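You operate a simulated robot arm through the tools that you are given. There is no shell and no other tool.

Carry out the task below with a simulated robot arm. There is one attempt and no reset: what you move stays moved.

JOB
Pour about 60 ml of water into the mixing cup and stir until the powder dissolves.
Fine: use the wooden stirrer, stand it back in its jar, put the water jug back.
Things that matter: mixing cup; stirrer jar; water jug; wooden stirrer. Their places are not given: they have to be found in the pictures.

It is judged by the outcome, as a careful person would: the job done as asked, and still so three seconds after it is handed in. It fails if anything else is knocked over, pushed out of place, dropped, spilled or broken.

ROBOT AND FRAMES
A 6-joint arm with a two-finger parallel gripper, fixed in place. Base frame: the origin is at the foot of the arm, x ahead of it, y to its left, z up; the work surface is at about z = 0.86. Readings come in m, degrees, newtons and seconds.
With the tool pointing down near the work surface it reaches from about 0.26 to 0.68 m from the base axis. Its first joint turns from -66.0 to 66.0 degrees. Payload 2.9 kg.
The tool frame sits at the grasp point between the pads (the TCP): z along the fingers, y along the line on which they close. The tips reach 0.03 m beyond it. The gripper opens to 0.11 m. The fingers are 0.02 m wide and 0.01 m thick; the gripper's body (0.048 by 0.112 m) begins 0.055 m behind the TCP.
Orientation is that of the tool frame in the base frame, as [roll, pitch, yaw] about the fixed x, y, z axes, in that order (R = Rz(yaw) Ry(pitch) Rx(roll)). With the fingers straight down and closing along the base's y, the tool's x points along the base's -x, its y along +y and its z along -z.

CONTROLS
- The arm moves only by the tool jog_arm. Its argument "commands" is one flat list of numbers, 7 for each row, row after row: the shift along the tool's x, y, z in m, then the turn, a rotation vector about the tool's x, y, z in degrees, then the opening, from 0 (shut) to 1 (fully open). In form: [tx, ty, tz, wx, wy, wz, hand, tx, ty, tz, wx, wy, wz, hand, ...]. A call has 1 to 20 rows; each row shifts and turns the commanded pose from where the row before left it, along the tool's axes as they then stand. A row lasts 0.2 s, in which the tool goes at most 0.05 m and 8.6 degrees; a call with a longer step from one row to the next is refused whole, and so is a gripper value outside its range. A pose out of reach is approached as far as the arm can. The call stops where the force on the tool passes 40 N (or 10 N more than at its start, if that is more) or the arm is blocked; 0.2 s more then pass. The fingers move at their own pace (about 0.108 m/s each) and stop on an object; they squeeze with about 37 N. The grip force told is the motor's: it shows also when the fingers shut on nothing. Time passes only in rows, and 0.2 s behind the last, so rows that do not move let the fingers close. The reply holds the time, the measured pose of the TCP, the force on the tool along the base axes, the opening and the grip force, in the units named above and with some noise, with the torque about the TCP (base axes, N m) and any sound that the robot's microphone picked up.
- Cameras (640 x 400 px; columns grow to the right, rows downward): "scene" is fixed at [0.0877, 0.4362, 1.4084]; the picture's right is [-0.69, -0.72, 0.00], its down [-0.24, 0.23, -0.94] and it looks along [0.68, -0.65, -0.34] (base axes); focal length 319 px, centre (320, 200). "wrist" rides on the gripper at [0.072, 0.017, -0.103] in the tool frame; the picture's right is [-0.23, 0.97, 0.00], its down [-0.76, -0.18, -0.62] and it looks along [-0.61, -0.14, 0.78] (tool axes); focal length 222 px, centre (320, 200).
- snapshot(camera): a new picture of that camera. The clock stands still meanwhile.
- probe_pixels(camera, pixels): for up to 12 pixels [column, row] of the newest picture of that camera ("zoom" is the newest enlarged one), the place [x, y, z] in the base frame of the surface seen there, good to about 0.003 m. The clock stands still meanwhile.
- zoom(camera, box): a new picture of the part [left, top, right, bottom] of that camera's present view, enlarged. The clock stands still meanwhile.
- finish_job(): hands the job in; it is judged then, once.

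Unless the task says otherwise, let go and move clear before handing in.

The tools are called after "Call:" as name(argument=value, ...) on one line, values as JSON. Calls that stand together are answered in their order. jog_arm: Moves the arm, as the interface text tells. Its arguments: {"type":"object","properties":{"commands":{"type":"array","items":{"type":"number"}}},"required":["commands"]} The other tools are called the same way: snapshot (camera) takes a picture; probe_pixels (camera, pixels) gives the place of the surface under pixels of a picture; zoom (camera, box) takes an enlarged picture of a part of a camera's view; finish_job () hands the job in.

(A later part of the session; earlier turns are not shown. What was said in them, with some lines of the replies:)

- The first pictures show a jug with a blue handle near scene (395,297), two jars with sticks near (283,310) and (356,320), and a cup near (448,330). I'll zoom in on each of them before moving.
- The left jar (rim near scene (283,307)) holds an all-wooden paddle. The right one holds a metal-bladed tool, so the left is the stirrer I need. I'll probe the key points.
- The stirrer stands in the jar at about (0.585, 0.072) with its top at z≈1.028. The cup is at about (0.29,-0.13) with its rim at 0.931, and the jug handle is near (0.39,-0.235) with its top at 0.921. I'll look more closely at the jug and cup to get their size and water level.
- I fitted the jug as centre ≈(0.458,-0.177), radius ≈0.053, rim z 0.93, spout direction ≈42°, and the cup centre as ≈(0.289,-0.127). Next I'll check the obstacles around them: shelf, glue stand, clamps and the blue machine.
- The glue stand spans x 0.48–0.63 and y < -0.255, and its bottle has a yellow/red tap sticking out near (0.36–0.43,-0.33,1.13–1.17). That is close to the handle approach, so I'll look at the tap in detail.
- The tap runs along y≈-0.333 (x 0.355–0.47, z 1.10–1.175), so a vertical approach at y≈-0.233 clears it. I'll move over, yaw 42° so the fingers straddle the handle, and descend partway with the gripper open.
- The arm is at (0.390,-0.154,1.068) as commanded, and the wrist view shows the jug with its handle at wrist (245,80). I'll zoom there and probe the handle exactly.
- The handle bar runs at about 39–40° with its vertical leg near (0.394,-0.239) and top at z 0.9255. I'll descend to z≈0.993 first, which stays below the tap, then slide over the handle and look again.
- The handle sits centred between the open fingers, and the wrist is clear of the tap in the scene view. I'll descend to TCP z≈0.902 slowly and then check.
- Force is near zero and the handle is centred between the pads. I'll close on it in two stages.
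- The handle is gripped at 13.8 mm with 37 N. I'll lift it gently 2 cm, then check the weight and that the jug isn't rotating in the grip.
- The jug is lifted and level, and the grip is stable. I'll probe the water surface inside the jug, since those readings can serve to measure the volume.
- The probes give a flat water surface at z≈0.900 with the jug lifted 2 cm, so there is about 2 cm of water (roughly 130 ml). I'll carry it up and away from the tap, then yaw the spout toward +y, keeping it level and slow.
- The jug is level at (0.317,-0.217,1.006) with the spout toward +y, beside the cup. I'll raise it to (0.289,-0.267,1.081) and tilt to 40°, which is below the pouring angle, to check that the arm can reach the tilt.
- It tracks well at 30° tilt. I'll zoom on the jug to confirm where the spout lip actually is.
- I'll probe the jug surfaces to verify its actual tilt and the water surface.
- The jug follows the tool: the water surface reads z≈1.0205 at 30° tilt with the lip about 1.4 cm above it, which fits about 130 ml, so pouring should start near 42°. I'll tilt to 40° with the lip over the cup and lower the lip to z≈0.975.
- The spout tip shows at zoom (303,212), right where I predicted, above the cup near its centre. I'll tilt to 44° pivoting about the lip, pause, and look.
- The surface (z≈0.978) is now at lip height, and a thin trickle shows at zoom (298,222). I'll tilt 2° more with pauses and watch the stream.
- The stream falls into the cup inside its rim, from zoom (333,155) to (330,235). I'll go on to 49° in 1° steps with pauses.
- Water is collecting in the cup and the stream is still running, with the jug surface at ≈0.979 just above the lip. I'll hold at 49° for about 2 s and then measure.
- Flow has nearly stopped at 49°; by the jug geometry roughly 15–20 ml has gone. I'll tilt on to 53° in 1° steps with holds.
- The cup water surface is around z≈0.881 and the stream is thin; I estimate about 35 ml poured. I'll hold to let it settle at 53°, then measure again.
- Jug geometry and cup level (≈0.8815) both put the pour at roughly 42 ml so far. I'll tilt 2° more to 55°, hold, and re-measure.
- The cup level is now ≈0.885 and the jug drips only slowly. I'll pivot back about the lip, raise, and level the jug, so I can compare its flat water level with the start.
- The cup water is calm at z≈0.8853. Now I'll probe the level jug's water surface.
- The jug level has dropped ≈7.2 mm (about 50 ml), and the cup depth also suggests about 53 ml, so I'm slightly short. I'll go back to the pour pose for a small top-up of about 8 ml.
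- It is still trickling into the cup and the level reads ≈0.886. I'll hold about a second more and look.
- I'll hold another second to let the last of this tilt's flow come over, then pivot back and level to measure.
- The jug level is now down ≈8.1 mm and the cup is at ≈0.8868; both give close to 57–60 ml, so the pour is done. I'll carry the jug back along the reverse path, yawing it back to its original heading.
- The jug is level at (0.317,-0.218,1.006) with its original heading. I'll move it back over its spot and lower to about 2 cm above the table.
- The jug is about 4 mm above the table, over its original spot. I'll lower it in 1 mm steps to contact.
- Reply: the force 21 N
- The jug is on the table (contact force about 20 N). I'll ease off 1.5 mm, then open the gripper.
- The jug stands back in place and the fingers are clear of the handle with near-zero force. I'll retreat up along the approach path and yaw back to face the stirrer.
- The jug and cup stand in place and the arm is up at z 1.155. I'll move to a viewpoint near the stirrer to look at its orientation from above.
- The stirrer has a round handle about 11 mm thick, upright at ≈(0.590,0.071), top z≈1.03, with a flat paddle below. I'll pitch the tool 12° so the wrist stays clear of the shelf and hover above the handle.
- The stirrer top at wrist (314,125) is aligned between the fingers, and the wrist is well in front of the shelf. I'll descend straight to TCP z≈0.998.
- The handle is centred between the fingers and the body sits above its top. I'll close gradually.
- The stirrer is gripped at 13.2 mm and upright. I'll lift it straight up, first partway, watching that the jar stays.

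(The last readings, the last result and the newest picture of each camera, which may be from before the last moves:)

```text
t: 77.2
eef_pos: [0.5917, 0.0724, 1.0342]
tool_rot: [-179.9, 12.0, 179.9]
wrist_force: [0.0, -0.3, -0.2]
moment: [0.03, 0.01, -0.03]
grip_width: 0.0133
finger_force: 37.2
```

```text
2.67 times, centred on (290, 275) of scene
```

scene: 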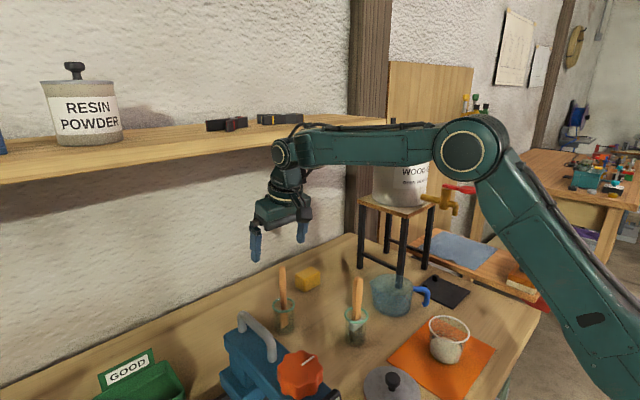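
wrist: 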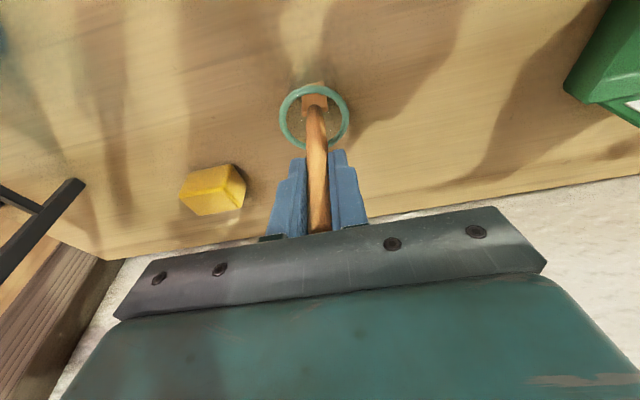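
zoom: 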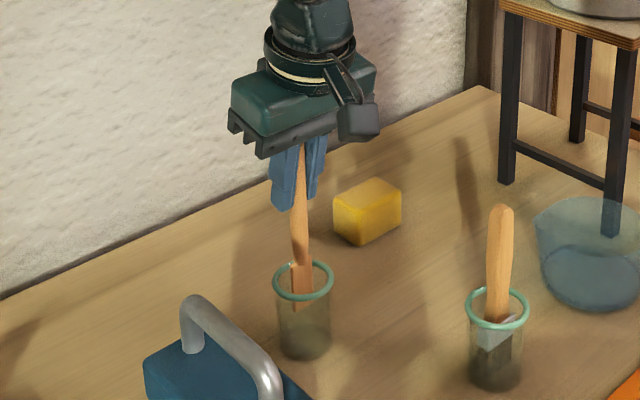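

The stirrer is rising cleanly and the jar hasn't moved. I'll lift the rest of the way to clear the rim.

Call:
jog_arm(commands=[-0.00208, 0, -0.00978, 0, 0, 0, 0, -0.00208, 0, -0.00978, 0, 0, 0, 0, -0.00208, 0, -0.00978, 0, 0, 0, 0, -0.00208, 0, -0.00978, 0, 0, 0, 0, -0.00208, 0, -0.00978, 0, 0, 0, 0, -0.00208, 0, -0.00978, 0, 0, 0, 0, 0, 0, 0, 0, 0, 0, 0])

Call:
zoom(camera="scene", box=[230, 180, 350, 350])

Call:
snapshot(camera="scene")

```text
t: 78.8
eef_pos: [0.5908, 0.072, 1.0936]
tool_rot: [-179.9, 11.9, 180.0]
wrist_force: [-0.1, 0.6, -0.1]
moment: [0.02, -0.02, -0.01]
grip_width: 0.0129
finger_force: 36.8
```

```text
2.35 times, centred on (290, 265) of scene
```

zoom: 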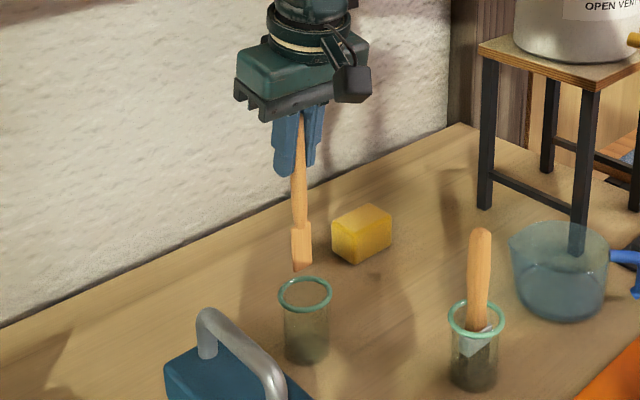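

```text
taken
```

scene: 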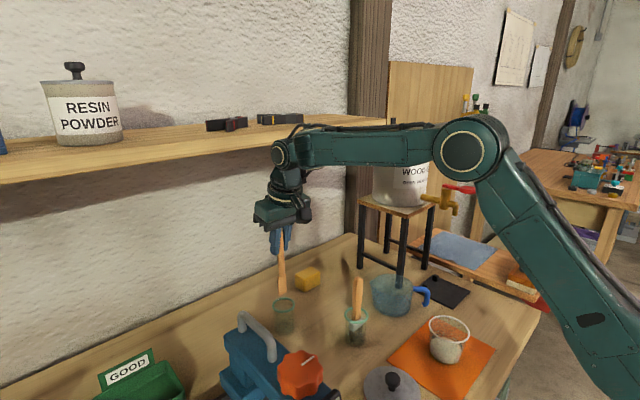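

The stirrer is out of the jar. I'll probe its tip and paddle to get the exact offset from the TCP.

Call:
zoom(camera="scene", box=[260, 230, 310, 310])

Call:
probe_pixels(camera="zoom", pixels=[[315, 275], [310, 285], [325, 285], [300, 285], [300, 250], [320, 250], [312, 220], [300, 210], [320, 290], [330, 270], [297, 275], [310, 180]])

```text
5.00 times, centred on (285, 270) of scene
```

zoom: 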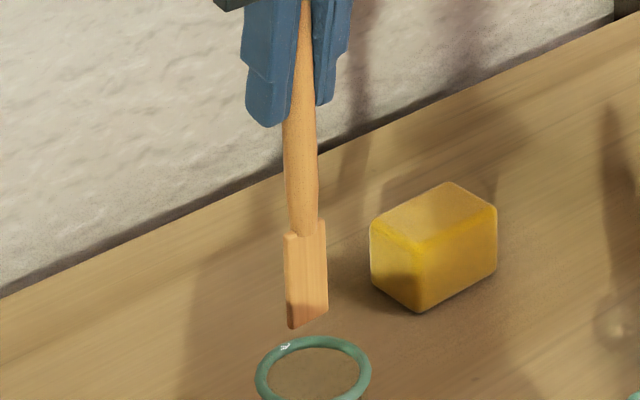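

```text
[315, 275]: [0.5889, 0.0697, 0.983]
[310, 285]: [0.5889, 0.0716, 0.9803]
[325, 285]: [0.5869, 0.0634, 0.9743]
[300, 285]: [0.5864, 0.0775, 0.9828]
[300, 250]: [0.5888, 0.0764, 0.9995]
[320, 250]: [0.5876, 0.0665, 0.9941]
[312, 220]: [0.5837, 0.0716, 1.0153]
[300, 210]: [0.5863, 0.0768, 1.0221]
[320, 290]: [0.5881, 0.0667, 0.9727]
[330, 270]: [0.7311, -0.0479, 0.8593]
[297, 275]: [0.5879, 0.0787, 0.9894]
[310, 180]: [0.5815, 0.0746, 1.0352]
```

The tip is ≈0.1326 m below the TCP and the paddle is about 19 mm wide along y. I'll carry it around the second jar's tool at (0.4475,-0.016) to above the cup, keeping the same orientation.

Call:
jog_arm(commands=[0.02247, 0.00233, -0.00648, 0, 0, 0, 0, 0.02247, 0.00233, -0.00648, 0, 0, 0, 0, 0.02247, 0.00233, -0.00648, 0, 0, 0, 0, 0.02247, 0.00233, -0.00648, 0, 0, 0, 0, 0.02247, 0.00233, -0.00648, 0, 0, 0, 0, 0.02247, 0.00233, -0.00648, 0, 0, 0, 0, 0.0198, -0.0266, -0.00421, 0, 0, 0, 0, 0.0198, -0.0266, -0.00421, 0, 0, 0, 0, 0.0198, -0.0266, -0.00421, 0, 0, 0, 0, 0.0198, -0.0266, -0.00421, 0, 0, 0, 0, 0.0198, -0.0266, -0.00421, 0, 0, 0, 0, 0.0198, -0.0266, -0.00421, 0, 0, 0, 0, 0.0198, -0.0266, -0.00421, 0, 0, 0, 0, 0.0198, -0.0266, -0.00421, 0, 0, 0, 0, 0, 0, 0, 0, 0, 0, 0])

Call:
snapshot(camera="scene")

Call:
snapshot(camera="wrist")

Call:
zoom(camera="scene", box=[410, 250, 490, 370])

```text
t: 82.0
eef_pos: [0.2892, -0.1274, 1.1043]
tool_rot: [-179.9, 12.0, 179.9]
wrist_force: [-0.6, -0.5, -0.2]
moment: [-0.03, 0.0, -0.06]
grip_width: 0.0131
finger_force: 36.5
```

```text
taken
```

scene: 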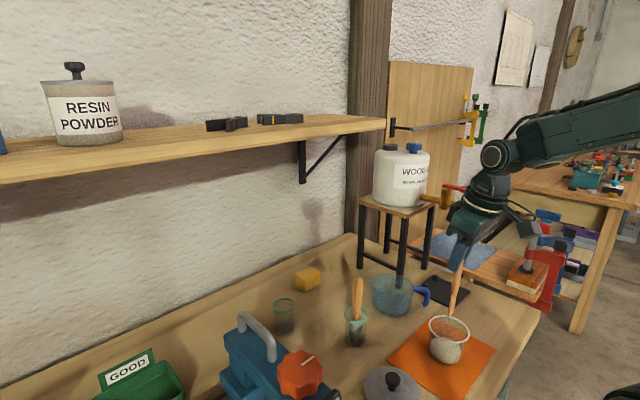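

```text
taken
```

wrist: 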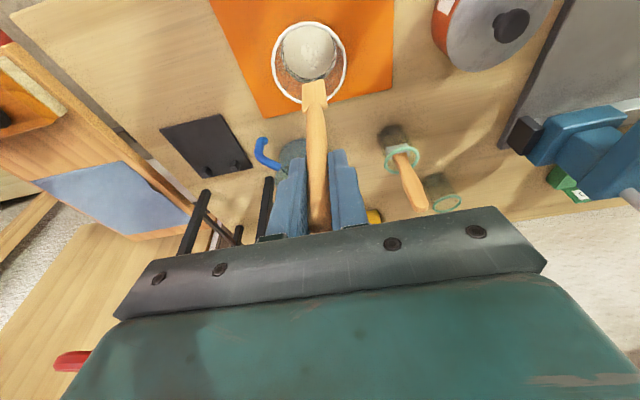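

```text
3.33 times, centred on (450, 310) of scene
```

zoom: 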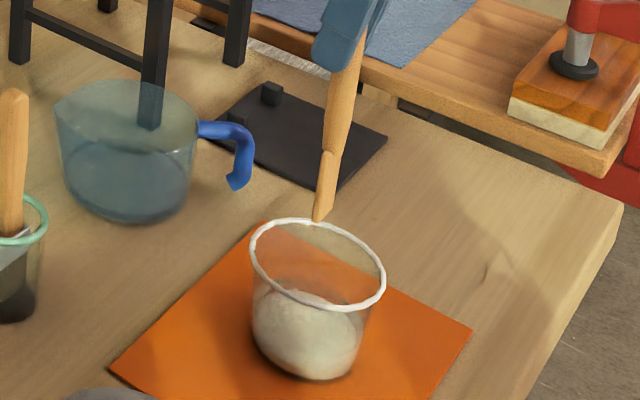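

The stirrer tip is right above the cup centre. I'll lower it slowly to just above the water surface and check.

Call:
jog_arm(commands=[0.00207, 0, 0.00971, 0, 0, 0, 0, 0.00207, 0, 0.00971, 0, 0, 0, 0, 0.00207, 0, 0.00971, 0, 0, 0, 0, 0.00207, 0, 0.00971, 0, 0, 0, 0, 0.00207, 0, 0.00971, 0, 0, 0, 0, 0.00207, 0, 0.00971, 0, 0, 0, 0, 0.00207, 0, 0.00971, 0, 0, 0, 0, 0.00207, 0, 0.00971, 0, 0, 0, 0, 0, 0, 0, 0, 0, 0, 0])

Call:
zoom(camera="scene", box=[415, 280, 485, 370])

Call:
snapshot(camera="wrist")

```text
t: 84.0
eef_pos: [0.2883, -0.1275, 1.0238]
tool_rot: [-179.8, 12.0, -180.0]
wrist_force: [0.4, 0.0, 0.7]
moment: [0.02, -0.01, -0.03]
grip_width: 0.0131
finger_force: 37.2
```

```text
4.44 times, centred on (450, 325) of scene
```

zoom: 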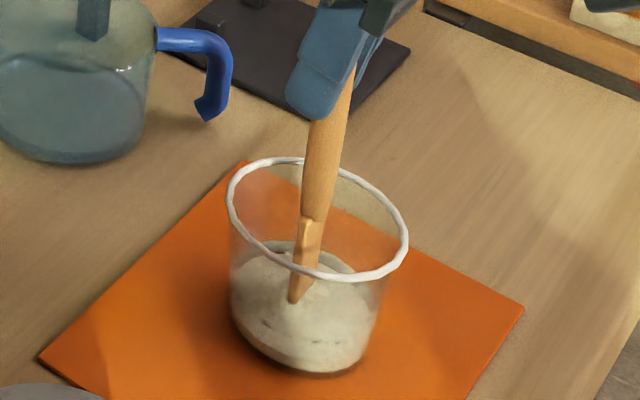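

```text
taken
```

wrist: 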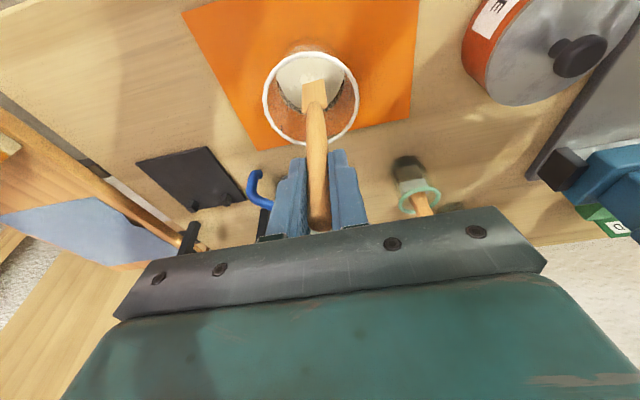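

The tip is centred in the cup just above the liquid. I'll lower about 17 mm, to roughly 7 mm above the cup floor.

Call:
jog_arm(commands=[0.00104, 0, 0.00489, 0, 0, 0, 0, 0.00104, 0, 0.00489, 0, 0, 0, 0, 0.00083, 0, 0.00391, 0, 0, 0, 0, 0.00062, 0, 0.00293, 0, 0, 0, 0, 0, 0, 0, 0, 0, 0, 0])

Call:
zoom(camera="scene", box=[415, 280, 485, 370])

```text
t: 85.2
eef_pos: [0.2875, -0.1263, 1.007]
tool_rot: [-179.9, 12.1, 179.9]
wrist_force: [0.3, -0.4, -0.2]
moment: [0.02, 0.03, 0.01]
grip_width: 0.0134
finger_force: 36.8
```

```text
4.44 times, centred on (450, 325) of scene
```

zoom: 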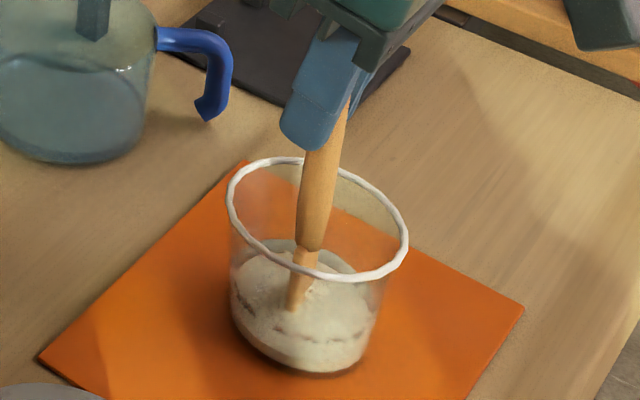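

There's no contact force. I'll start stirring with circles of 12 mm radius, two turns, then look.

Call:
jog_arm(commands=[-0.01174, 0, 0.0025, 0, 0, 0, 0, 0.00342, 0.0085, -0.00073, 0, 0, 0, 0, 0.00831, 0.0035, -0.00177, 0, 0, 0, 0, 0.00831, -0.0035, -0.00177, 0, 0, 0, 0, 0.00342, -0.0085, -0.00073, 0, 0, 0, 0, -0.00342, -0.0085, 0.00073, 0, 0, 0, 0, -0.00831, -0.0035, 0.00177, 0, 0, 0, 0, -0.00831, 0.0035, 0.00177, 0, 0, 0, 0, -0.00342, 0.0085, 0.00073, 0, 0, 0, 0, 0.00342, 0.0085, -0.00073, 0, 0, 0, 0, 0.00831, 0.0035, -0.00177, 0, 0, 0, 0, 0.00831, -0.0035, -0.00177, 0, 0, 0, 0, 0.00342, -0.0085, -0.00073, 0, 0, 0, 0, -0.00342, -0.0085, 0.00073, 0, 0, 0, 0, -0.00831, -0.0035, 0.00177, 0, 0, 0, 0, -0.00831, 0.0035, 0.00177, 0, 0, 0, 0, -0.00342, 0.0085, 0.00073, 0, 0, 0, 0])

Call:
zoom(camera="scene", box=[415, 280, 485, 370])

Call:
snapshot(camera="wrist")

```text
t: 88.8
eef_pos: [0.3001, -0.1282, 1.007]
tool_rot: [-179.9, 12.0, -180.0]
wrist_force: [0.7, -0.6, -0.5]
moment: [0.0, -0.01, -0.02]
grip_width: 0.0137
finger_force: 36.7
```

```text
4.44 times, centred on (450, 325) of scene
```

zoom: 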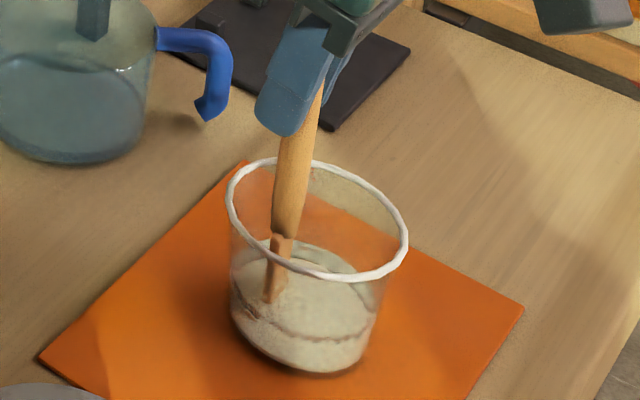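

```text
taken
```

wrist: 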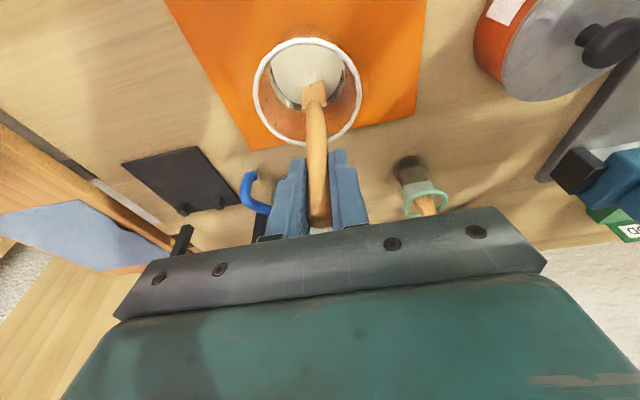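

Stirring works: the cup hasn't moved and forces are near zero, though the powder isn't fully dissolved yet. I'll go 3 mm deeper and stir four more turns.

Call:
jog_arm(commands=[0.00062, 0, 0.00293, 0, 0, 0, 0, 0.00342, 0.0085, -0.00073, 0, 0, 0, 0, 0.00831, 0.0035, -0.00177, 0, 0, 0, 0, 0.00831, -0.0035, -0.00177, 0, 0, 0, 0, 0.00342, -0.0085, -0.00073, 0, 0, 0, 0, -0.00342, -0.0085, 0.00073, 0, 0, 0, 0, -0.00831, -0.0035, 0.00177, 0, 0, 0, 0, -0.00831, 0.0035, 0.00177, 0, 0, 0, 0, -0.00342, 0.0085, 0.00073, 0, 0, 0, 0, 0.00342, 0.0085, -0.00073, 0, 0, 0, 0, 0.00831, 0.0035, -0.00177, 0, 0, 0, 0, 0.00831, -0.0035, -0.00177, 0, 0, 0, 0, 0.00342, -0.0085, -0.00073, 0, 0, 0, 0, -0.00342, -0.0085, 0.00073, 0, 0, 0, 0, -0.00831, -0.0035, 0.00177, 0, 0, 0, 0, -0.00831, 0.0035, 0.00177, 0, 0, 0, 0, -0.00342, 0.0085, 0.00073, 0, 0, 0, 0])

Call:
jog_arm(commands=[0.00342, 0.0085, -0.00073, 0, 0, 0, 0, 0.00831, 0.0035, -0.00177, 0, 0, 0, 0, 0.00831, -0.0035, -0.00177, 0, 0, 0, 0, 0.00342, -0.0085, -0.00073, 0, 0, 0, 0, -0.00342, -0.0085, 0.00073, 0, 0, 0, 0, -0.00831, -0.0035, 0.00177, 0, 0, 0, 0, -0.00831, 0.0035, 0.00177, 0, 0, 0, 0, -0.00342, 0.0085, 0.00073, 0, 0, 0, 0, 0.00342, 0.0085, -0.00073, 0, 0, 0, 0, 0.00831, 0.0035, -0.00177, 0, 0, 0, 0, 0.00831, -0.0035, -0.00177, 0, 0, 0, 0, 0.00342, -0.0085, -0.00073, 0, 0, 0, 0, -0.00342, -0.0085, 0.00073, 0, 0, 0, 0, -0.00831, -0.0035, 0.00177, 0, 0, 0, 0, -0.00831, 0.0035, 0.00177, 0, 0, 0, 0, -0.00342, 0.0085, 0.00073, 0, 0, 0, 0])

Call:
zoom(camera="scene", box=[415, 280, 485, 370])

Call:
zoom(camera="wrist", box=[240, 20, 380, 160])

```text
t: 92.4
eef_pos: [0.301, -0.1275, 1.0044]
tool_rot: [-179.9, 12.0, 180.0]
wrist_force: [0.4, 1.1, -0.2]
moment: [0.02, 0.01, 0.01]
grip_width: 0.014
finger_force: 36.8
```

```text
t: 95.8
eef_pos: [0.3006, -0.1283, 1.005]
tool_rot: [-179.8, 12.0, 179.9]
wrist_force: [0.1, 0.5, -0.4]
moment: [-0.02, 0.01, 0.02]
grip_width: 0.0139
finger_force: 36.7
```

```text
4.44 times, centred on (450, 325) of scene
```

zoom: 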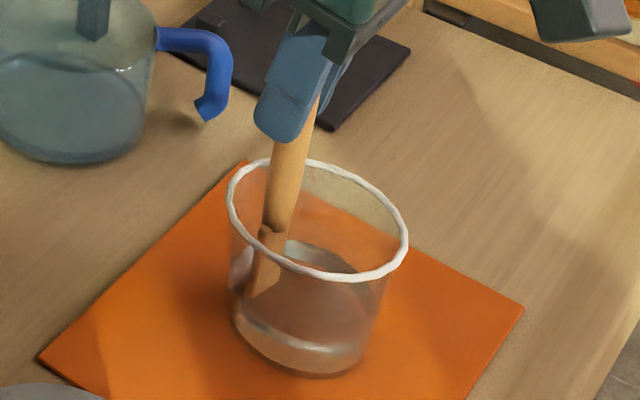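

```text
2.86 times, centred on (310, 90) of wrist
```

zoom: 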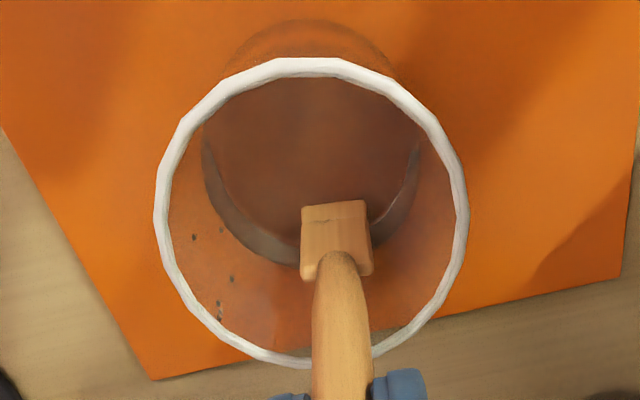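

The liquid has gone clear with no mound visible. Grip width crept from 13.1 to 14 mm though, so I'll check the stirrer's pose in the grip before stirring any more.

Call:
probe_pixels(camera="zoom", pixels=[[335, 215], [310, 240], [365, 240], [340, 300], [340, 350], [310, 215], [360, 215], [335, 260], [250, 150], [330, 130], [400, 130], [280, 190]])

Call:
zoom(camera="scene", box=[425, 260, 475, 350])

Call:
probe_pixels(camera="zoom", pixels=[[300, 140], [295, 170], [290, 200], [280, 220], [275, 240], [270, 270], [265, 280], [285, 260], [330, 280], [350, 300], [300, 320], [280, 290]])

```text
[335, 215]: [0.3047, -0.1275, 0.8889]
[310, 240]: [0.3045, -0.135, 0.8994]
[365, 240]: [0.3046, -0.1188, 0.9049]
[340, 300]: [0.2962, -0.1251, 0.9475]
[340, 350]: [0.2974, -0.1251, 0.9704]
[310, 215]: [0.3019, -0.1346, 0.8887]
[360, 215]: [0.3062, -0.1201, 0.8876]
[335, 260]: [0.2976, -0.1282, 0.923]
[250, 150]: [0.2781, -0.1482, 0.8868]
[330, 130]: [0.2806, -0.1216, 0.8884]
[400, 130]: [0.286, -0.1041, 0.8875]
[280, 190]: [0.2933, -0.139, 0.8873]
```

```text
4.44 times, centred on (450, 305) of scene
```

zoom: 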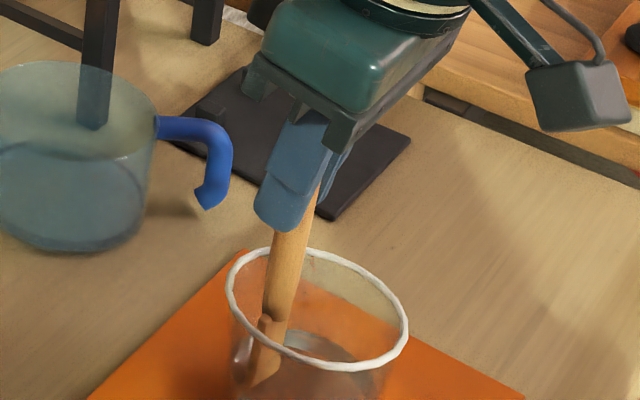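

```text
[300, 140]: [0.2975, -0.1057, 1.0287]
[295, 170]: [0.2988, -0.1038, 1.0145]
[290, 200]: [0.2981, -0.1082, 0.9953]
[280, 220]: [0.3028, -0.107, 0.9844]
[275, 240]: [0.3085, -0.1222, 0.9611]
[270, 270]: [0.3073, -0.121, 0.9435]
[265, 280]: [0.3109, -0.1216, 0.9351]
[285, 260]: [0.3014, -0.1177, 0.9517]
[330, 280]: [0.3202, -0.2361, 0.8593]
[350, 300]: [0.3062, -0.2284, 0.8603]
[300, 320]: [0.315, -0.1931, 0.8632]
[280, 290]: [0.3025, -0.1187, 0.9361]
```

The stirrer has leaned only about 3° and the water surface is at 0.8875. For good measure I'll do two more turns in the opposite direction, then look again.

Call:
jog_arm(commands=[0.00342, -0.0085, -0.00073, 0, 0, 0, 0, 0.00831, -0.0035, -0.00177, 0, 0, 0, 0, 0.00831, 0.0035, -0.00177, 0, 0, 0, 0, 0.00342, 0.0085, -0.00073, 0, 0, 0, 0, -0.00342, 0.0085, 0.00073, 0, 0, 0, 0, -0.00831, 0.0035, 0.00177, 0, 0, 0, 0, -0.00831, -0.0035, 0.00177, 0, 0, 0, 0, -0.00342, -0.0085, 0.00073, 0, 0, 0, 0, 0.00342, -0.0085, -0.00073, 0, 0, 0, 0, 0.00831, -0.0035, -0.00177, 0, 0, 0, 0, 0.00831, 0.0035, -0.00177, 0, 0, 0, 0, 0.00342, 0.0085, -0.00073, 0, 0, 0, 0, -0.00342, 0.0085, 0.00073, 0, 0, 0, 0, -0.00831, 0.0035, 0.00177, 0, 0, 0, 0, -0.00831, -0.0035, 0.00177, 0, 0, 0, 0, -0.00342, -0.0085, 0.00073, 0, 0, 0, 0, 0.01174, 0, -0.0025, 0, 0, 0, 0, 0, 0, 0, 0, 0, 0, 0, 0, 0, 0, 0, 0, 0, 0])

Call:
zoom(camera="scene", box=[415, 280, 485, 370])

Call:
zoom(camera="wrist", box=[240, 20, 380, 160])

```text
t: 99.8
eef_pos: [0.2891, -0.128, 1.0042]
tool_rot: [-179.8, 12.0, 180.0]
wrist_force: [-0.3, -0.1, 0.5]
moment: [-0.02, 0.0, -0.02]
grip_width: 0.0138
finger_force: 36.5
```

```text
4.44 times, centred on (450, 325) of scene
```

zoom: 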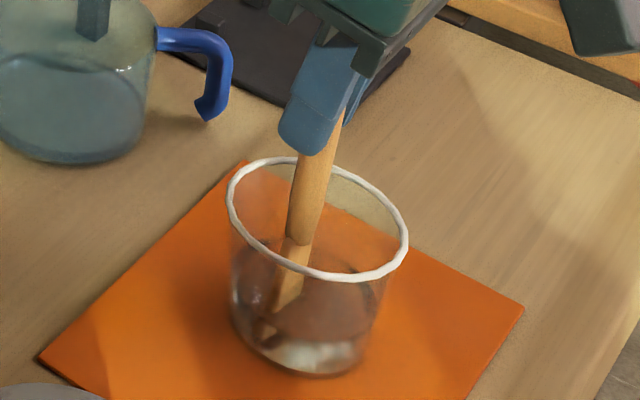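

```text
2.86 times, centred on (310, 90) of wrist
```

zoom: 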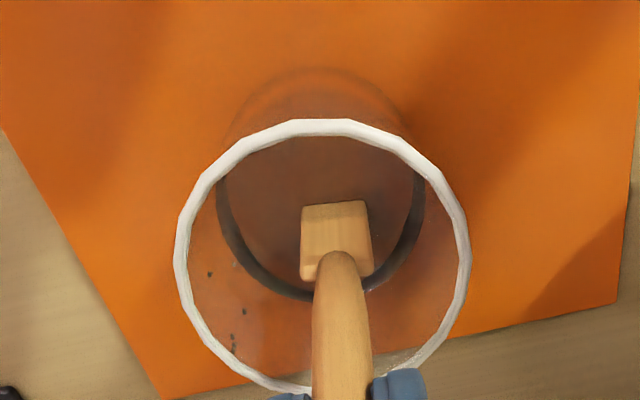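

The liquid is clear in the wrist view; in the scene view a whitish patch at (310,350) could be a reflection or residue. I'll stir two more turns and compare.

Call:
jog_arm(commands=[-0.01174, 0, 0.0025, 0, 0, 0, 0, 0.00342, 0.0085, -0.00073, 0, 0, 0, 0, 0.00831, 0.0035, -0.00177, 0, 0, 0, 0, 0.00831, -0.0035, -0.00177, 0, 0, 0, 0, 0.00342, -0.0085, -0.00073, 0, 0, 0, 0, -0.00342, -0.0085, 0.00073, 0, 0, 0, 0, -0.00831, -0.0035, 0.00177, 0, 0, 0, 0, -0.00831, 0.0035, 0.00177, 0, 0, 0, 0, -0.00342, 0.0085, 0.00073, 0, 0, 0, 0, 0.00342, 0.0085, -0.00073, 0, 0, 0, 0, 0.00831, 0.0035, -0.00177, 0, 0, 0, 0, 0.00831, -0.0035, -0.00177, 0, 0, 0, 0, 0.00342, -0.0085, -0.00073, 0, 0, 0, 0, -0.00342, -0.0085, 0.00073, 0, 0, 0, 0, -0.00831, -0.0035, 0.00177, 0, 0, 0, 0, -0.00831, 0.0035, 0.00177, 0, 0, 0, 0, -0.00342, 0.0085, 0.00073, 0, 0, 0, 0, 0.01174, 0, -0.0025, 0, 0, 0, 0, 0, 0, 0, 0, 0, 0, 0])

Call:
jog_arm(commands=[0, 0, 0, 0, 0, 0, 0, 0, 0, 0, 0, 0, 0, 0, 0, 0, 0, 0, 0, 0, 0, 0, 0, 0, 0, 0, 0, 0, 0, 0, 0, 0, 0, 0, 0])

Call:
zoom(camera="scene", box=[420, 300, 480, 370])

Call:
zoom(camera="wrist", box=[260, 30, 360, 130])

```text
t: 103.8
eef_pos: [0.2888, -0.1276, 1.0051]
tool_rot: [-179.9, 12.0, -179.9]
wrist_force: [0.1, -1.2, 0.3]
moment: [0.05, 0.03, 0.0]
grip_width: 0.0138
finger_force: 37.1
```

```text
t: 105.0
eef_pos: [0.2879, -0.1266, 1.0048]
tool_rot: [-179.9, 12.0, -179.9]
wrist_force: [-0.4, -0.2, -0.5]
moment: [0.02, 0.03, -0.02]
grip_width: 0.0137
finger_force: 37.0
```

```text
5.71 times, centred on (450, 335) of scene
```

zoom: 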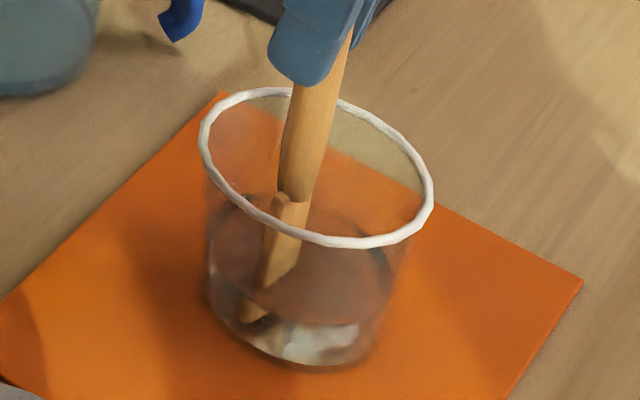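

```text
4.00 times, centred on (310, 80) of wrist
```

zoom: 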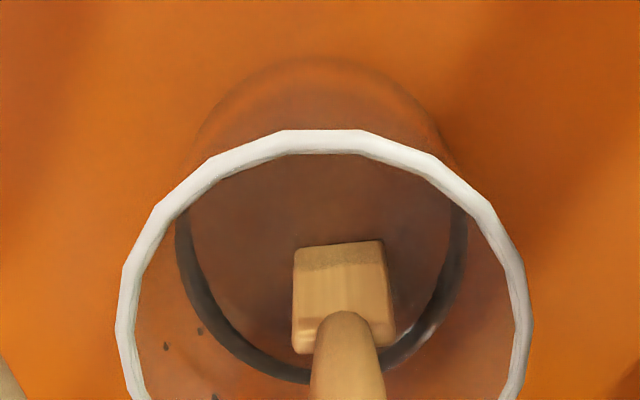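

From above the liquid is clear right to the bottom, and the white patch only appears through the refracting side wall. I'll lift the stirrer slowly out of the cup and let it drip there.

Call:
jog_arm(commands=[-0.00207, 0, -0.00971, 0, 0, 0, 0, -0.00207, 0, -0.00971, 0, 0, 0, 0, -0.00207, 0, -0.00971, 0, 0, 0, 0, -0.00207, 0, -0.00971, 0, 0, 0, 0, -0.00207, 0, -0.00971, 0, 0, 0, 0, 0, 0, 0, 0, 0, 0, 0, 0, 0, 0, 0, 0, 0, 0, 0, 0, 0, 0, 0, 0, 0, 0, 0, 0, 0, 0, 0, 0, 0, 0, 0, 0, 0, 0, 0, -0.00207, 0, -0.00971, 0, 0, 0, 0, -0.00207, 0, -0.00971, 0, 0, 0, 0, -0.00207, 0, -0.00971, 0, 0, 0, 0, -0.00207, 0, -0.00971, 0, 0, 0, 0, -0.00207, 0, -0.00971, 0, 0, 0, 0, 0, 0, 0, 0, 0, 0, 0, 0, 0, 0, 0, 0, 0, 0])

Call:
zoom(camera="scene", box=[410, 230, 490, 370])

Call:
snapshot(camera="wrist")

```text
t: 108.6
eef_pos: [0.2901, -0.1278, 1.1018]
tool_rot: [-179.9, 12.0, -179.9]
wrist_force: [0.3, 0.0, -0.1]
moment: [-0.03, -0.01, -0.01]
grip_width: 0.0137
finger_force: 37.3
```

```text
2.86 times, centred on (450, 300) of scene
```

zoom: 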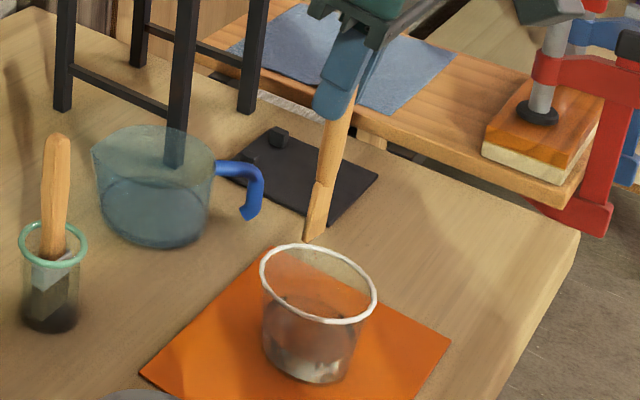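

```text
taken
```

wrist: 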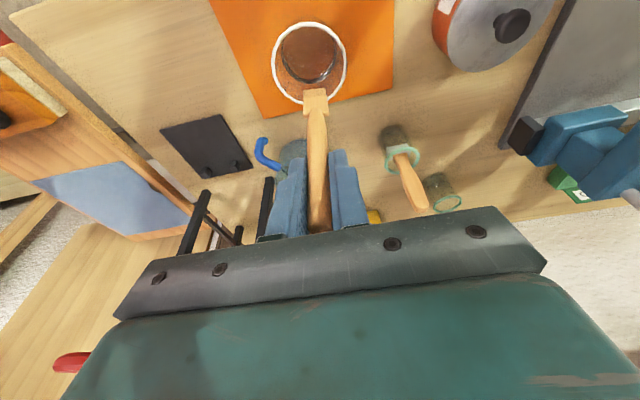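

The stirrer is out. Before leaving, I'll zoom into the cup from both cameras to be sure no powder remains.

Call:
zoom(camera="scene", box=[425, 315, 475, 370])

Call:
zoom(camera="wrist", box=[260, 10, 360, 110])

Call:
probe_pixels(camera="zoom", pixels=[[320, 330], [300, 350], [340, 350], [320, 310], [290, 310], [360, 310], [325, 380], [320, 140], [280, 180], [340, 200], [320, 230], [300, 120]])

```text
7.27 times, centred on (450, 342) of scene
```

zoom: 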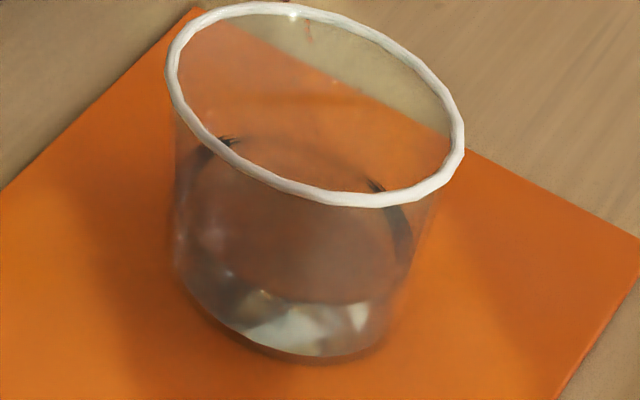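

```text
4.00 times, centred on (310, 60) of wrist
```

zoom: 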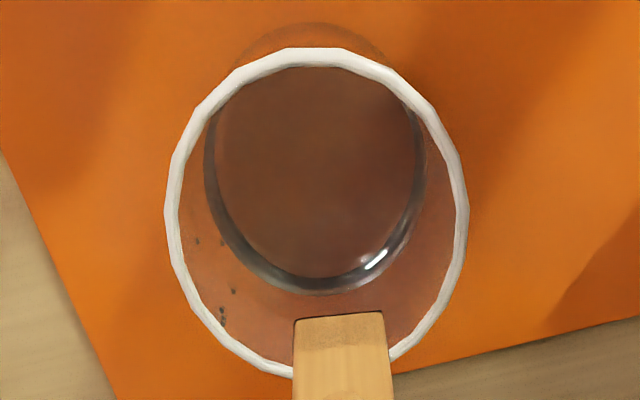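

```text
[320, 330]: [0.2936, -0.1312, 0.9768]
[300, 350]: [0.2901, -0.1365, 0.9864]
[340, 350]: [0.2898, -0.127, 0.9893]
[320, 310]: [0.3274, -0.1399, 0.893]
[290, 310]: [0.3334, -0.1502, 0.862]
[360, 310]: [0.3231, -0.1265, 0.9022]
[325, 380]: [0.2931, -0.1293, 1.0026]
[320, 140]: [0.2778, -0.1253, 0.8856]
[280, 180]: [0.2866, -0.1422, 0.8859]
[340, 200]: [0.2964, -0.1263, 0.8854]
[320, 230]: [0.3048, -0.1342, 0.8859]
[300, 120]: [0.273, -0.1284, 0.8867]
```

The cup holds clear liquid, level ≈0.886, with no powder left. I'll carry the stirrer back along the same route to above its jar.

Call:
jog_arm(commands=[-0.0198, 0.0266, 0.00421, 0, 0, 0, 0, -0.0198, 0.0266, 0.00421, 0, 0, 0, 0, -0.0198, 0.0266, 0.00421, 0, 0, 0, 0, -0.0198, 0.0266, 0.00421, 0, 0, 0, 0, -0.0198, 0.0266, 0.00421, 0, 0, 0, 0, -0.0198, 0.0266, 0.00421, 0, 0, 0, 0, -0.0198, 0.0266, 0.00421, 0, 0, 0, 0, -0.0198, 0.0266, 0.00421, 0, 0, 0, 0, -0.02247, -0.00233, 0.00648, 0, 0, 0, 0, -0.02247, -0.00233, 0.00648, 0, 0, 0, 0, -0.02247, -0.00233, 0.00648, 0, 0, 0, 0, -0.02247, -0.00233, 0.00648, 0, 0, 0, 0, -0.02247, -0.00233, 0.00648, 0, 0, 0, 0, -0.02247, -0.00233, 0.00648, 0, 0, 0, 0, 0, 0, 0, 0, 0, 0, 0])

Call:
zoom(camera="scene", box=[255, 230, 315, 345])

Call:
probe_pixels(camera="zoom", pixels=[[305, 190], [300, 170], [312, 170], [298, 200], [315, 195], [300, 150], [310, 150], [306, 130], [306, 110], [268, 240], [342, 240], [306, 262]])

Call:
zoom(camera="wrist", box=[260, 10, 380, 130])

```text
t: 111.8
eef_pos: [0.5904, 0.0713, 1.0928]
tool_rot: [-179.9, 12.0, 180.0]
wrist_force: [-0.5, -0.8, 0.5]
moment: [-0.01, -0.03, 0.0]
grip_width: 0.0134
finger_force: 36.9
```

```text
3.48 times, centred on (285, 288) of scene
```

zoom: 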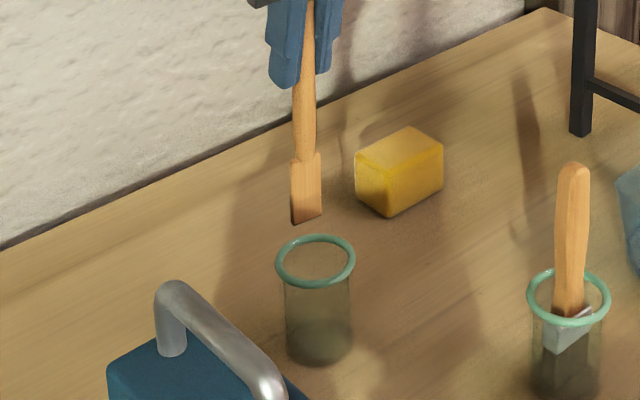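

```text
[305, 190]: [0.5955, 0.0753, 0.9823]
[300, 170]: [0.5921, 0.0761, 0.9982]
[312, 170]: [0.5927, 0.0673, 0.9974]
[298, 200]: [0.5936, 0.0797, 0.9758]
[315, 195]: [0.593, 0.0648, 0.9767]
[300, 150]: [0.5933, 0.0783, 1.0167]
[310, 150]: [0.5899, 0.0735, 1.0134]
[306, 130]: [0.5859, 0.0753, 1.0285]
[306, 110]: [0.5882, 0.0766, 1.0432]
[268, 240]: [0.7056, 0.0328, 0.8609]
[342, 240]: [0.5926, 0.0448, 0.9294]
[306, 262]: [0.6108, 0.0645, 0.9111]
```

```text
3.33 times, centred on (320, 70) of wrist
```

zoom: 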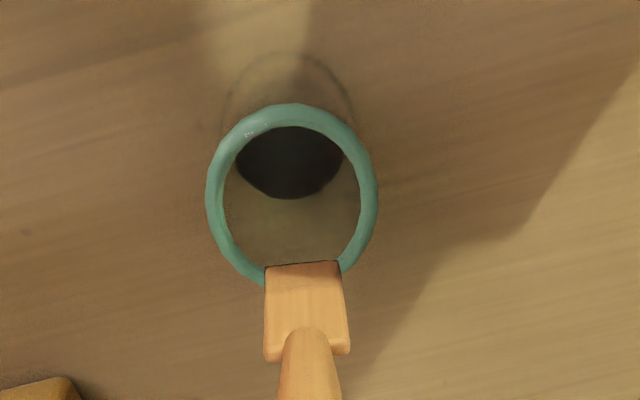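

The stirrer leans ≈2.8° in the grip (tip ≈(0.597,0.0725) against the jar centre ≈(0.5865,0.0727)). I'll rotate the tool 2.8° to make it upright, shift to centre it, and lower the tip just into the rim.

Call:
jog_arm(commands=[0, 0, 0, 0, 2.8, 0, 0, 0.00345, 0.0008, -0.00056, 0, 0, 0, 0, 0, 0, 0, 0, 0, 0, 0, 0.0016, 0, 0.00987, 0, 0, 0, 0, 0.0016, 0, 0.00987, 0, 0, 0, 0, 0, 0, 0, 0, 0, 0, 0])

Call:
zoom(camera="scene", box=[255, 230, 315, 345])

Call:
zoom(camera="wrist", box=[260, 10, 380, 130])

```text
t: 113.2
eef_pos: [0.5884, 0.0716, 1.0739]
tool_rot: [-179.9, 9.2, 179.9]
wrist_force: [-0.8, -0.3, -0.4]
moment: [0.01, 0.0, 0.0]
grip_width: 0.0138
finger_force: 37.0
```

```text
3.48 times, centred on (285, 288) of scene
```

zoom: 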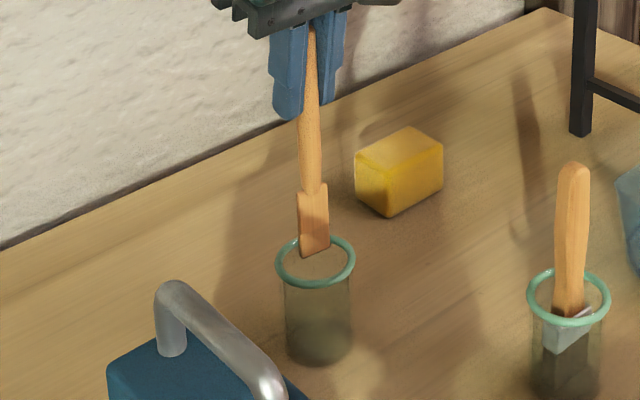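

```text
3.33 times, centred on (320, 70) of wrist
```

zoom: 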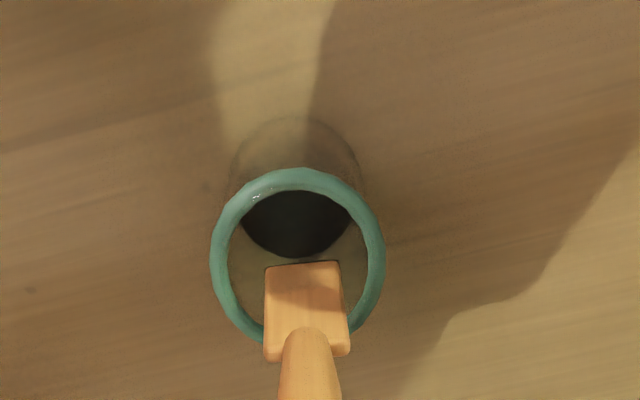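

The tip is centred over the jar mouth (zoom (302,263) against ring centre (298,257)). I'll lower it 3 cm into the jar and check forces.

Call:
jog_arm(commands=[0.0016, 0, 0.00987, 0, 0, 0, 0, 0.0016, 0, 0.00987, 0, 0, 0, 0, 0.0016, 0, 0.00987, 0, 0, 0, 0, 0, 0, 0, 0, 0, 0, 0])

Call:
zoom(camera="scene", box=[255, 230, 315, 345])

Call:
zoom(camera="wrist", box=[260, 30, 380, 150])

```text
t: 114.2
eef_pos: [0.5881, 0.073, 1.0426]
tool_rot: [-179.9, 9.2, -180.0]
wrist_force: [-0.1, 0.0, 0.3]
moment: [0.02, -0.01, -0.02]
grip_width: 0.0137
finger_force: 36.9
```

```text
3.48 times, centred on (285, 288) of scene
```

zoom: 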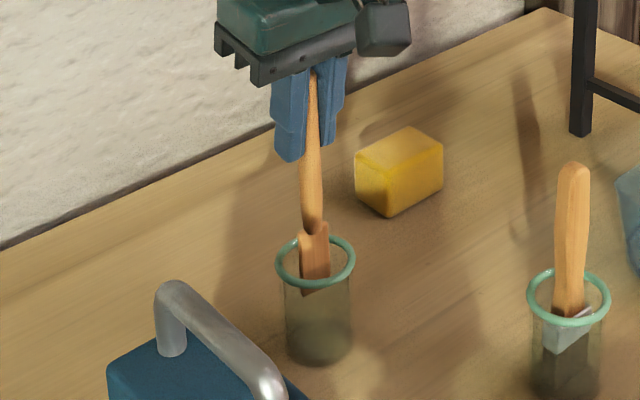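

```text
3.33 times, centred on (320, 90) of wrist
```

zoom: 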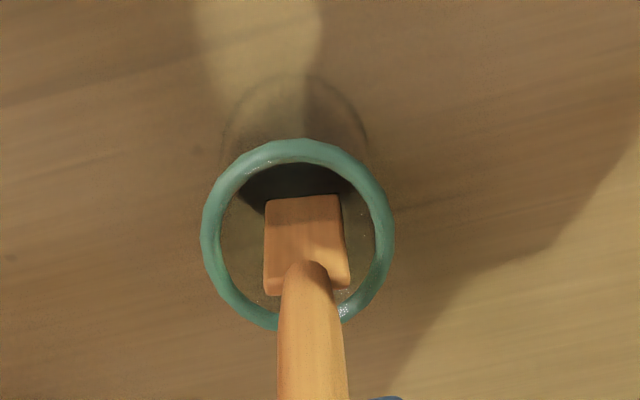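

It's inside the jar with no contact. I'll lower another 4 cm, then do small steps to the bottom.

Call:
jog_arm(commands=[0.0016, 0, 0.00987, 0, 0, 0, 0, 0.0016, 0, 0.00987, 0, 0, 0, 0, 0.0016, 0, 0.00987, 0, 0, 0, 0, 0.0008, 0, 0.00494, 0, 0, 0, 0, 0.0008, 0, 0.00494, 0, 0, 0, 0, 0, 0, 0, 0, 0, 0, 0])

Call:
jog_arm(commands=[0.00016, 0, 0.00099, 0, 0, 0, 0, 0.00016, 0, 0.00099, 0, 0, 0, 0, 0, 0, 0, 0, 0, 0, 0])

Call:
zoom(camera="scene", box=[255, 230, 315, 345])

```text
t: 115.6
eef_pos: [0.5883, 0.0729, 1.0019]
tool_rot: [-179.9, 9.2, -180.0]
wrist_force: [-0.2, 0.9, 0.6]
moment: [0.03, 0.02, 0.03]
grip_width: 0.014
finger_force: 37.3
```

```text
t: 116.4
eef_pos: [0.5888, 0.0721, 1.0012]
tool_rot: [-179.9, 9.1, 180.0]
wrist_force: [-0.6, -0.1, 0.5]
moment: [-0.03, 0.03, 0.02]
grip_width: 0.0139
finger_force: 37.0
```

```text
3.48 times, centred on (285, 288) of scene
```

zoom: 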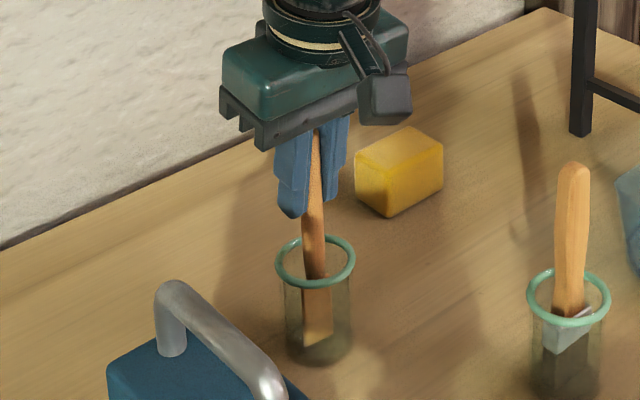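

No contact yet at TCP 1.001. I'll take a few more 1 mm steps.

Call:
jog_arm(commands=[0.00016, 0, 0.00099, 0, 0, 0, 0, 0.00016, 0, 0.00099, 0, 0, 0, 0, 0, 0, 0, 0, 0, 0, 0])

Call:
jog_arm(commands=[0.00016, 0, 0.00099, 0, 0, 0, 0, 0, 0, 0, 0, 0, 0, 0])

```text
t: 117.2
eef_pos: [0.5878, 0.0727, 1.001]
tool_rot: [-180.0, 9.4, 179.9]
wrist_force: [-2.8, 0.3, 12.9]
moment: [-0.05, 0.3, -0.02]
grip_width: 0.0136
finger_force: 36.3
```

```text
t: 117.8
eef_pos: [0.5887, 0.0724, 0.9998]
tool_rot: [-180.0, 9.4, 180.0]
wrist_force: [-2.4, -1.0, 25.1]
moment: [-0.07, 0.34, 0.03]
grip_width: 0.0139
finger_force: 36.9
```

The tip is resting on the jar bottom (force 25 N). I'll back off 2 mm to unload it, then open slowly.

Call:
jog_arm(commands=[-0.00016, 0, -0.00099, 0, 0, 0, 0, -0.00016, 0, -0.00099, 0, 0, 0, 0, 0, 0, 0, 0, 0, 0, 0])

Call:
jog_arm(commands=[0, 0, 0, 0, 0, 0, 0.14, 0, 0, 0, 0, 0, 0, 0.16, 0, 0, 0, 0, 0, 0, 0.2, 0, 0, 0, 0, 0, 0, 0.3, 0, 0, 0, 0, 0, 0, 0.5, 0, 0, 0, 0, 0, 0, 0.8, 0, 0, 0, 0, 0, 0, 1, 0, 0, 0, 0, 0, 0, 1])

Call:
zoom(camera="scene", box=[245, 220, 325, 345])

Call:
snapshot(camera="wrist")

```text
t: 118.6
eef_pos: [0.5875, 0.0722, 1.001]
tool_rot: [-179.9, 9.4, -179.9]
wrist_force: [6.6, 1.7, 14.9]
moment: [0.07, -0.77, 0.01]
grip_width: 0.0137
finger_force: 37.5
```

```text
t: 120.4
eef_pos: [0.5884, 0.0737, 0.9997]
tool_rot: [-179.9, 9.2, 180.0]
wrist_force: [-0.1, -0.1, 0.6]
moment: [0.02, -0.04, -0.01]
grip_width: 0.1101
finger_force: 0.1
```

```text
3.20 times, centred on (285, 282) of scene
```

zoom: 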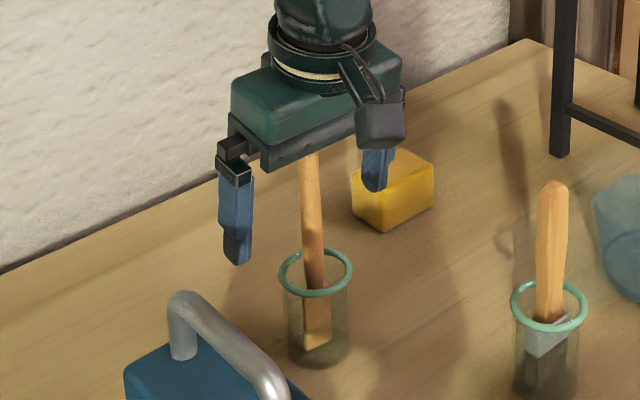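

```text
taken
```

wrist: 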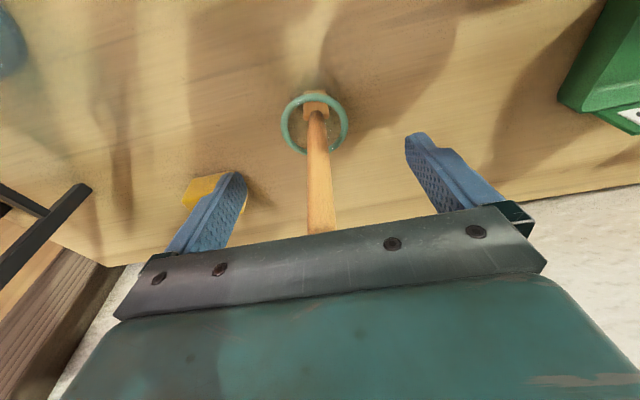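

The stirrer stands in its jar and the fingers are fully open and unloaded. I'll retreat straight up 10 cm, then back and away.

Call:
jog_arm(commands=[-0.0016, 0, -0.00987, 0, 0, 0, 1, -0.0024, 0, -0.0148, 0, 0, 0, 1, -0.0032, 0, -0.01974, 0, 0, 0, 1, -0.0032, 0, -0.01974, 0, 0, 0, 1, -0.0032, 0, -0.01974, 0, 0, 0, 1, -0.0024, 0, -0.0148, 0, 0, 0, 1, 0, 0, 0, 0, 0, 0, 1])

Call:
zoom(camera="scene", box=[245, 220, 325, 345])

```text
t: 122.0
eef_pos: [0.5876, 0.0735, 1.099]
tool_rot: [-179.8, 9.2, -180.0]
wrist_force: [-0.8, 0.8, 0.0]
moment: [-0.01, 0.0, -0.01]
grip_width: 0.1103
finger_force: 0.1
```

```text
3.20 times, centred on (285, 282) of scene
```

zoom: 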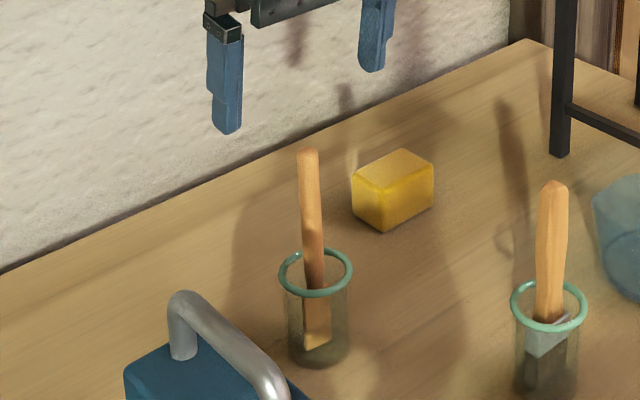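

The stirrer stands as it did before. I'll move the arm back clear and then take a final look at everything.

Call:
jog_arm(commands=[0.0277, 0, -0.0166, 0, 0, 0, 1, 0.0277, 0, -0.0166, 0, 0, 0, 1, 0.0277, 0, -0.0166, 0, 0, 0, 1, 0.0277, 0, -0.0166, 0, 0, 0, 1, 0.0277, 0, -0.0166, 0, 0, 0, 1, 0, 0, 0, 0, -4.6, 0, 1, 0, 0, 0, 0, 0, 0, 1, 0, 0, 0, 0, 0, 0, 1])

Call:
snapshot(camera="scene")

Call:
snapshot(camera="wrist")

Call:
zoom(camera="scene", box=[340, 250, 520, 400])

```text
t: 123.8
eef_pos: [0.4384, 0.0716, 1.1608]
tool_rot: [-179.9, 13.7, -180.0]
wrist_force: [0.1, -1.0, 0.4]
moment: [-0.01, 0.01, 0.0]
grip_width: 0.1099
finger_force: 0.1
```

```text
taken
```

scene: 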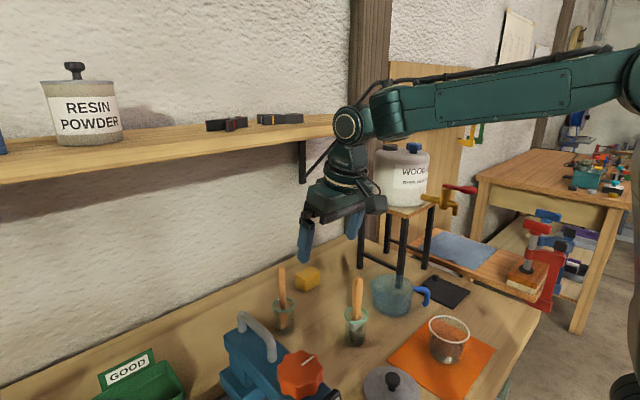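

```text
taken
```

wrist: 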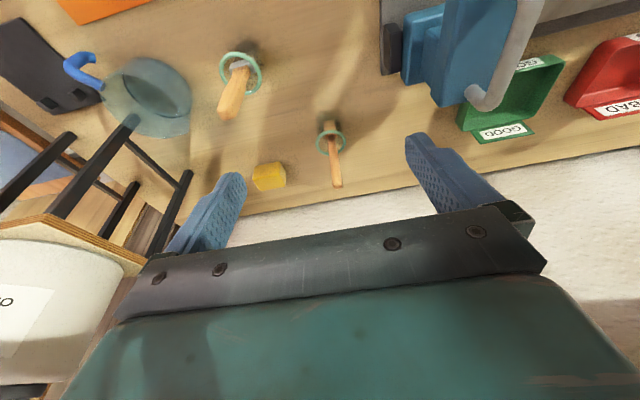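

```text
2.67 times, centred on (430, 325) of scene
```

zoom: 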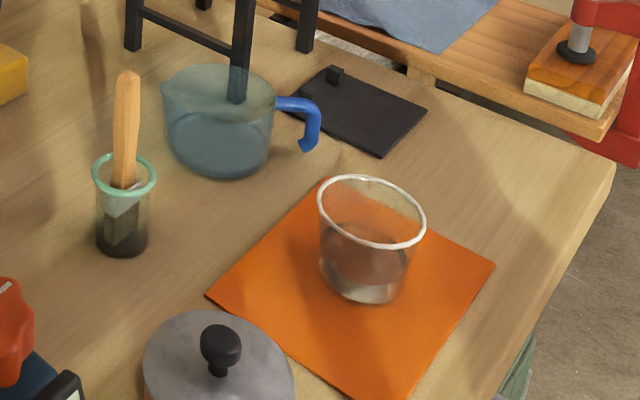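

The final pictures show the cup in place with clear liquid, the jug back at its original spot, the stirrer upright in its jar and nothing else moved. The arm is clear with the gripper empty, so I'm handing the job in.

Call:
finish_job()

```text
The job is handed in.
```

The job is handed in: about 57 ml of water went into the mixing cup and I stirred until the powder dissolved. The result of the judging has not come back.

- **Water:** 57 ml is an estimate from how far the jug's level dropped and how far the cup's level rose. The arm's force readings were too noisy to weigh it.
- **Powder:** after ten turns with the wooden stirrer the liquid looked clear to the bottom from above. A white patch seen through the side of the cup looked like refraction rather than powder.
- **Stirrer:** it stands upright in its own jar again. It tipped about 3° in the grip while stirring, and I corrected that before lowering it in.
- **Jug:** it is back on its original spot, facing the same way.

The last pictures showed nothing else moved or knocked over, and I saw no spills. The gripper was open and empty, and the arm was well clear.
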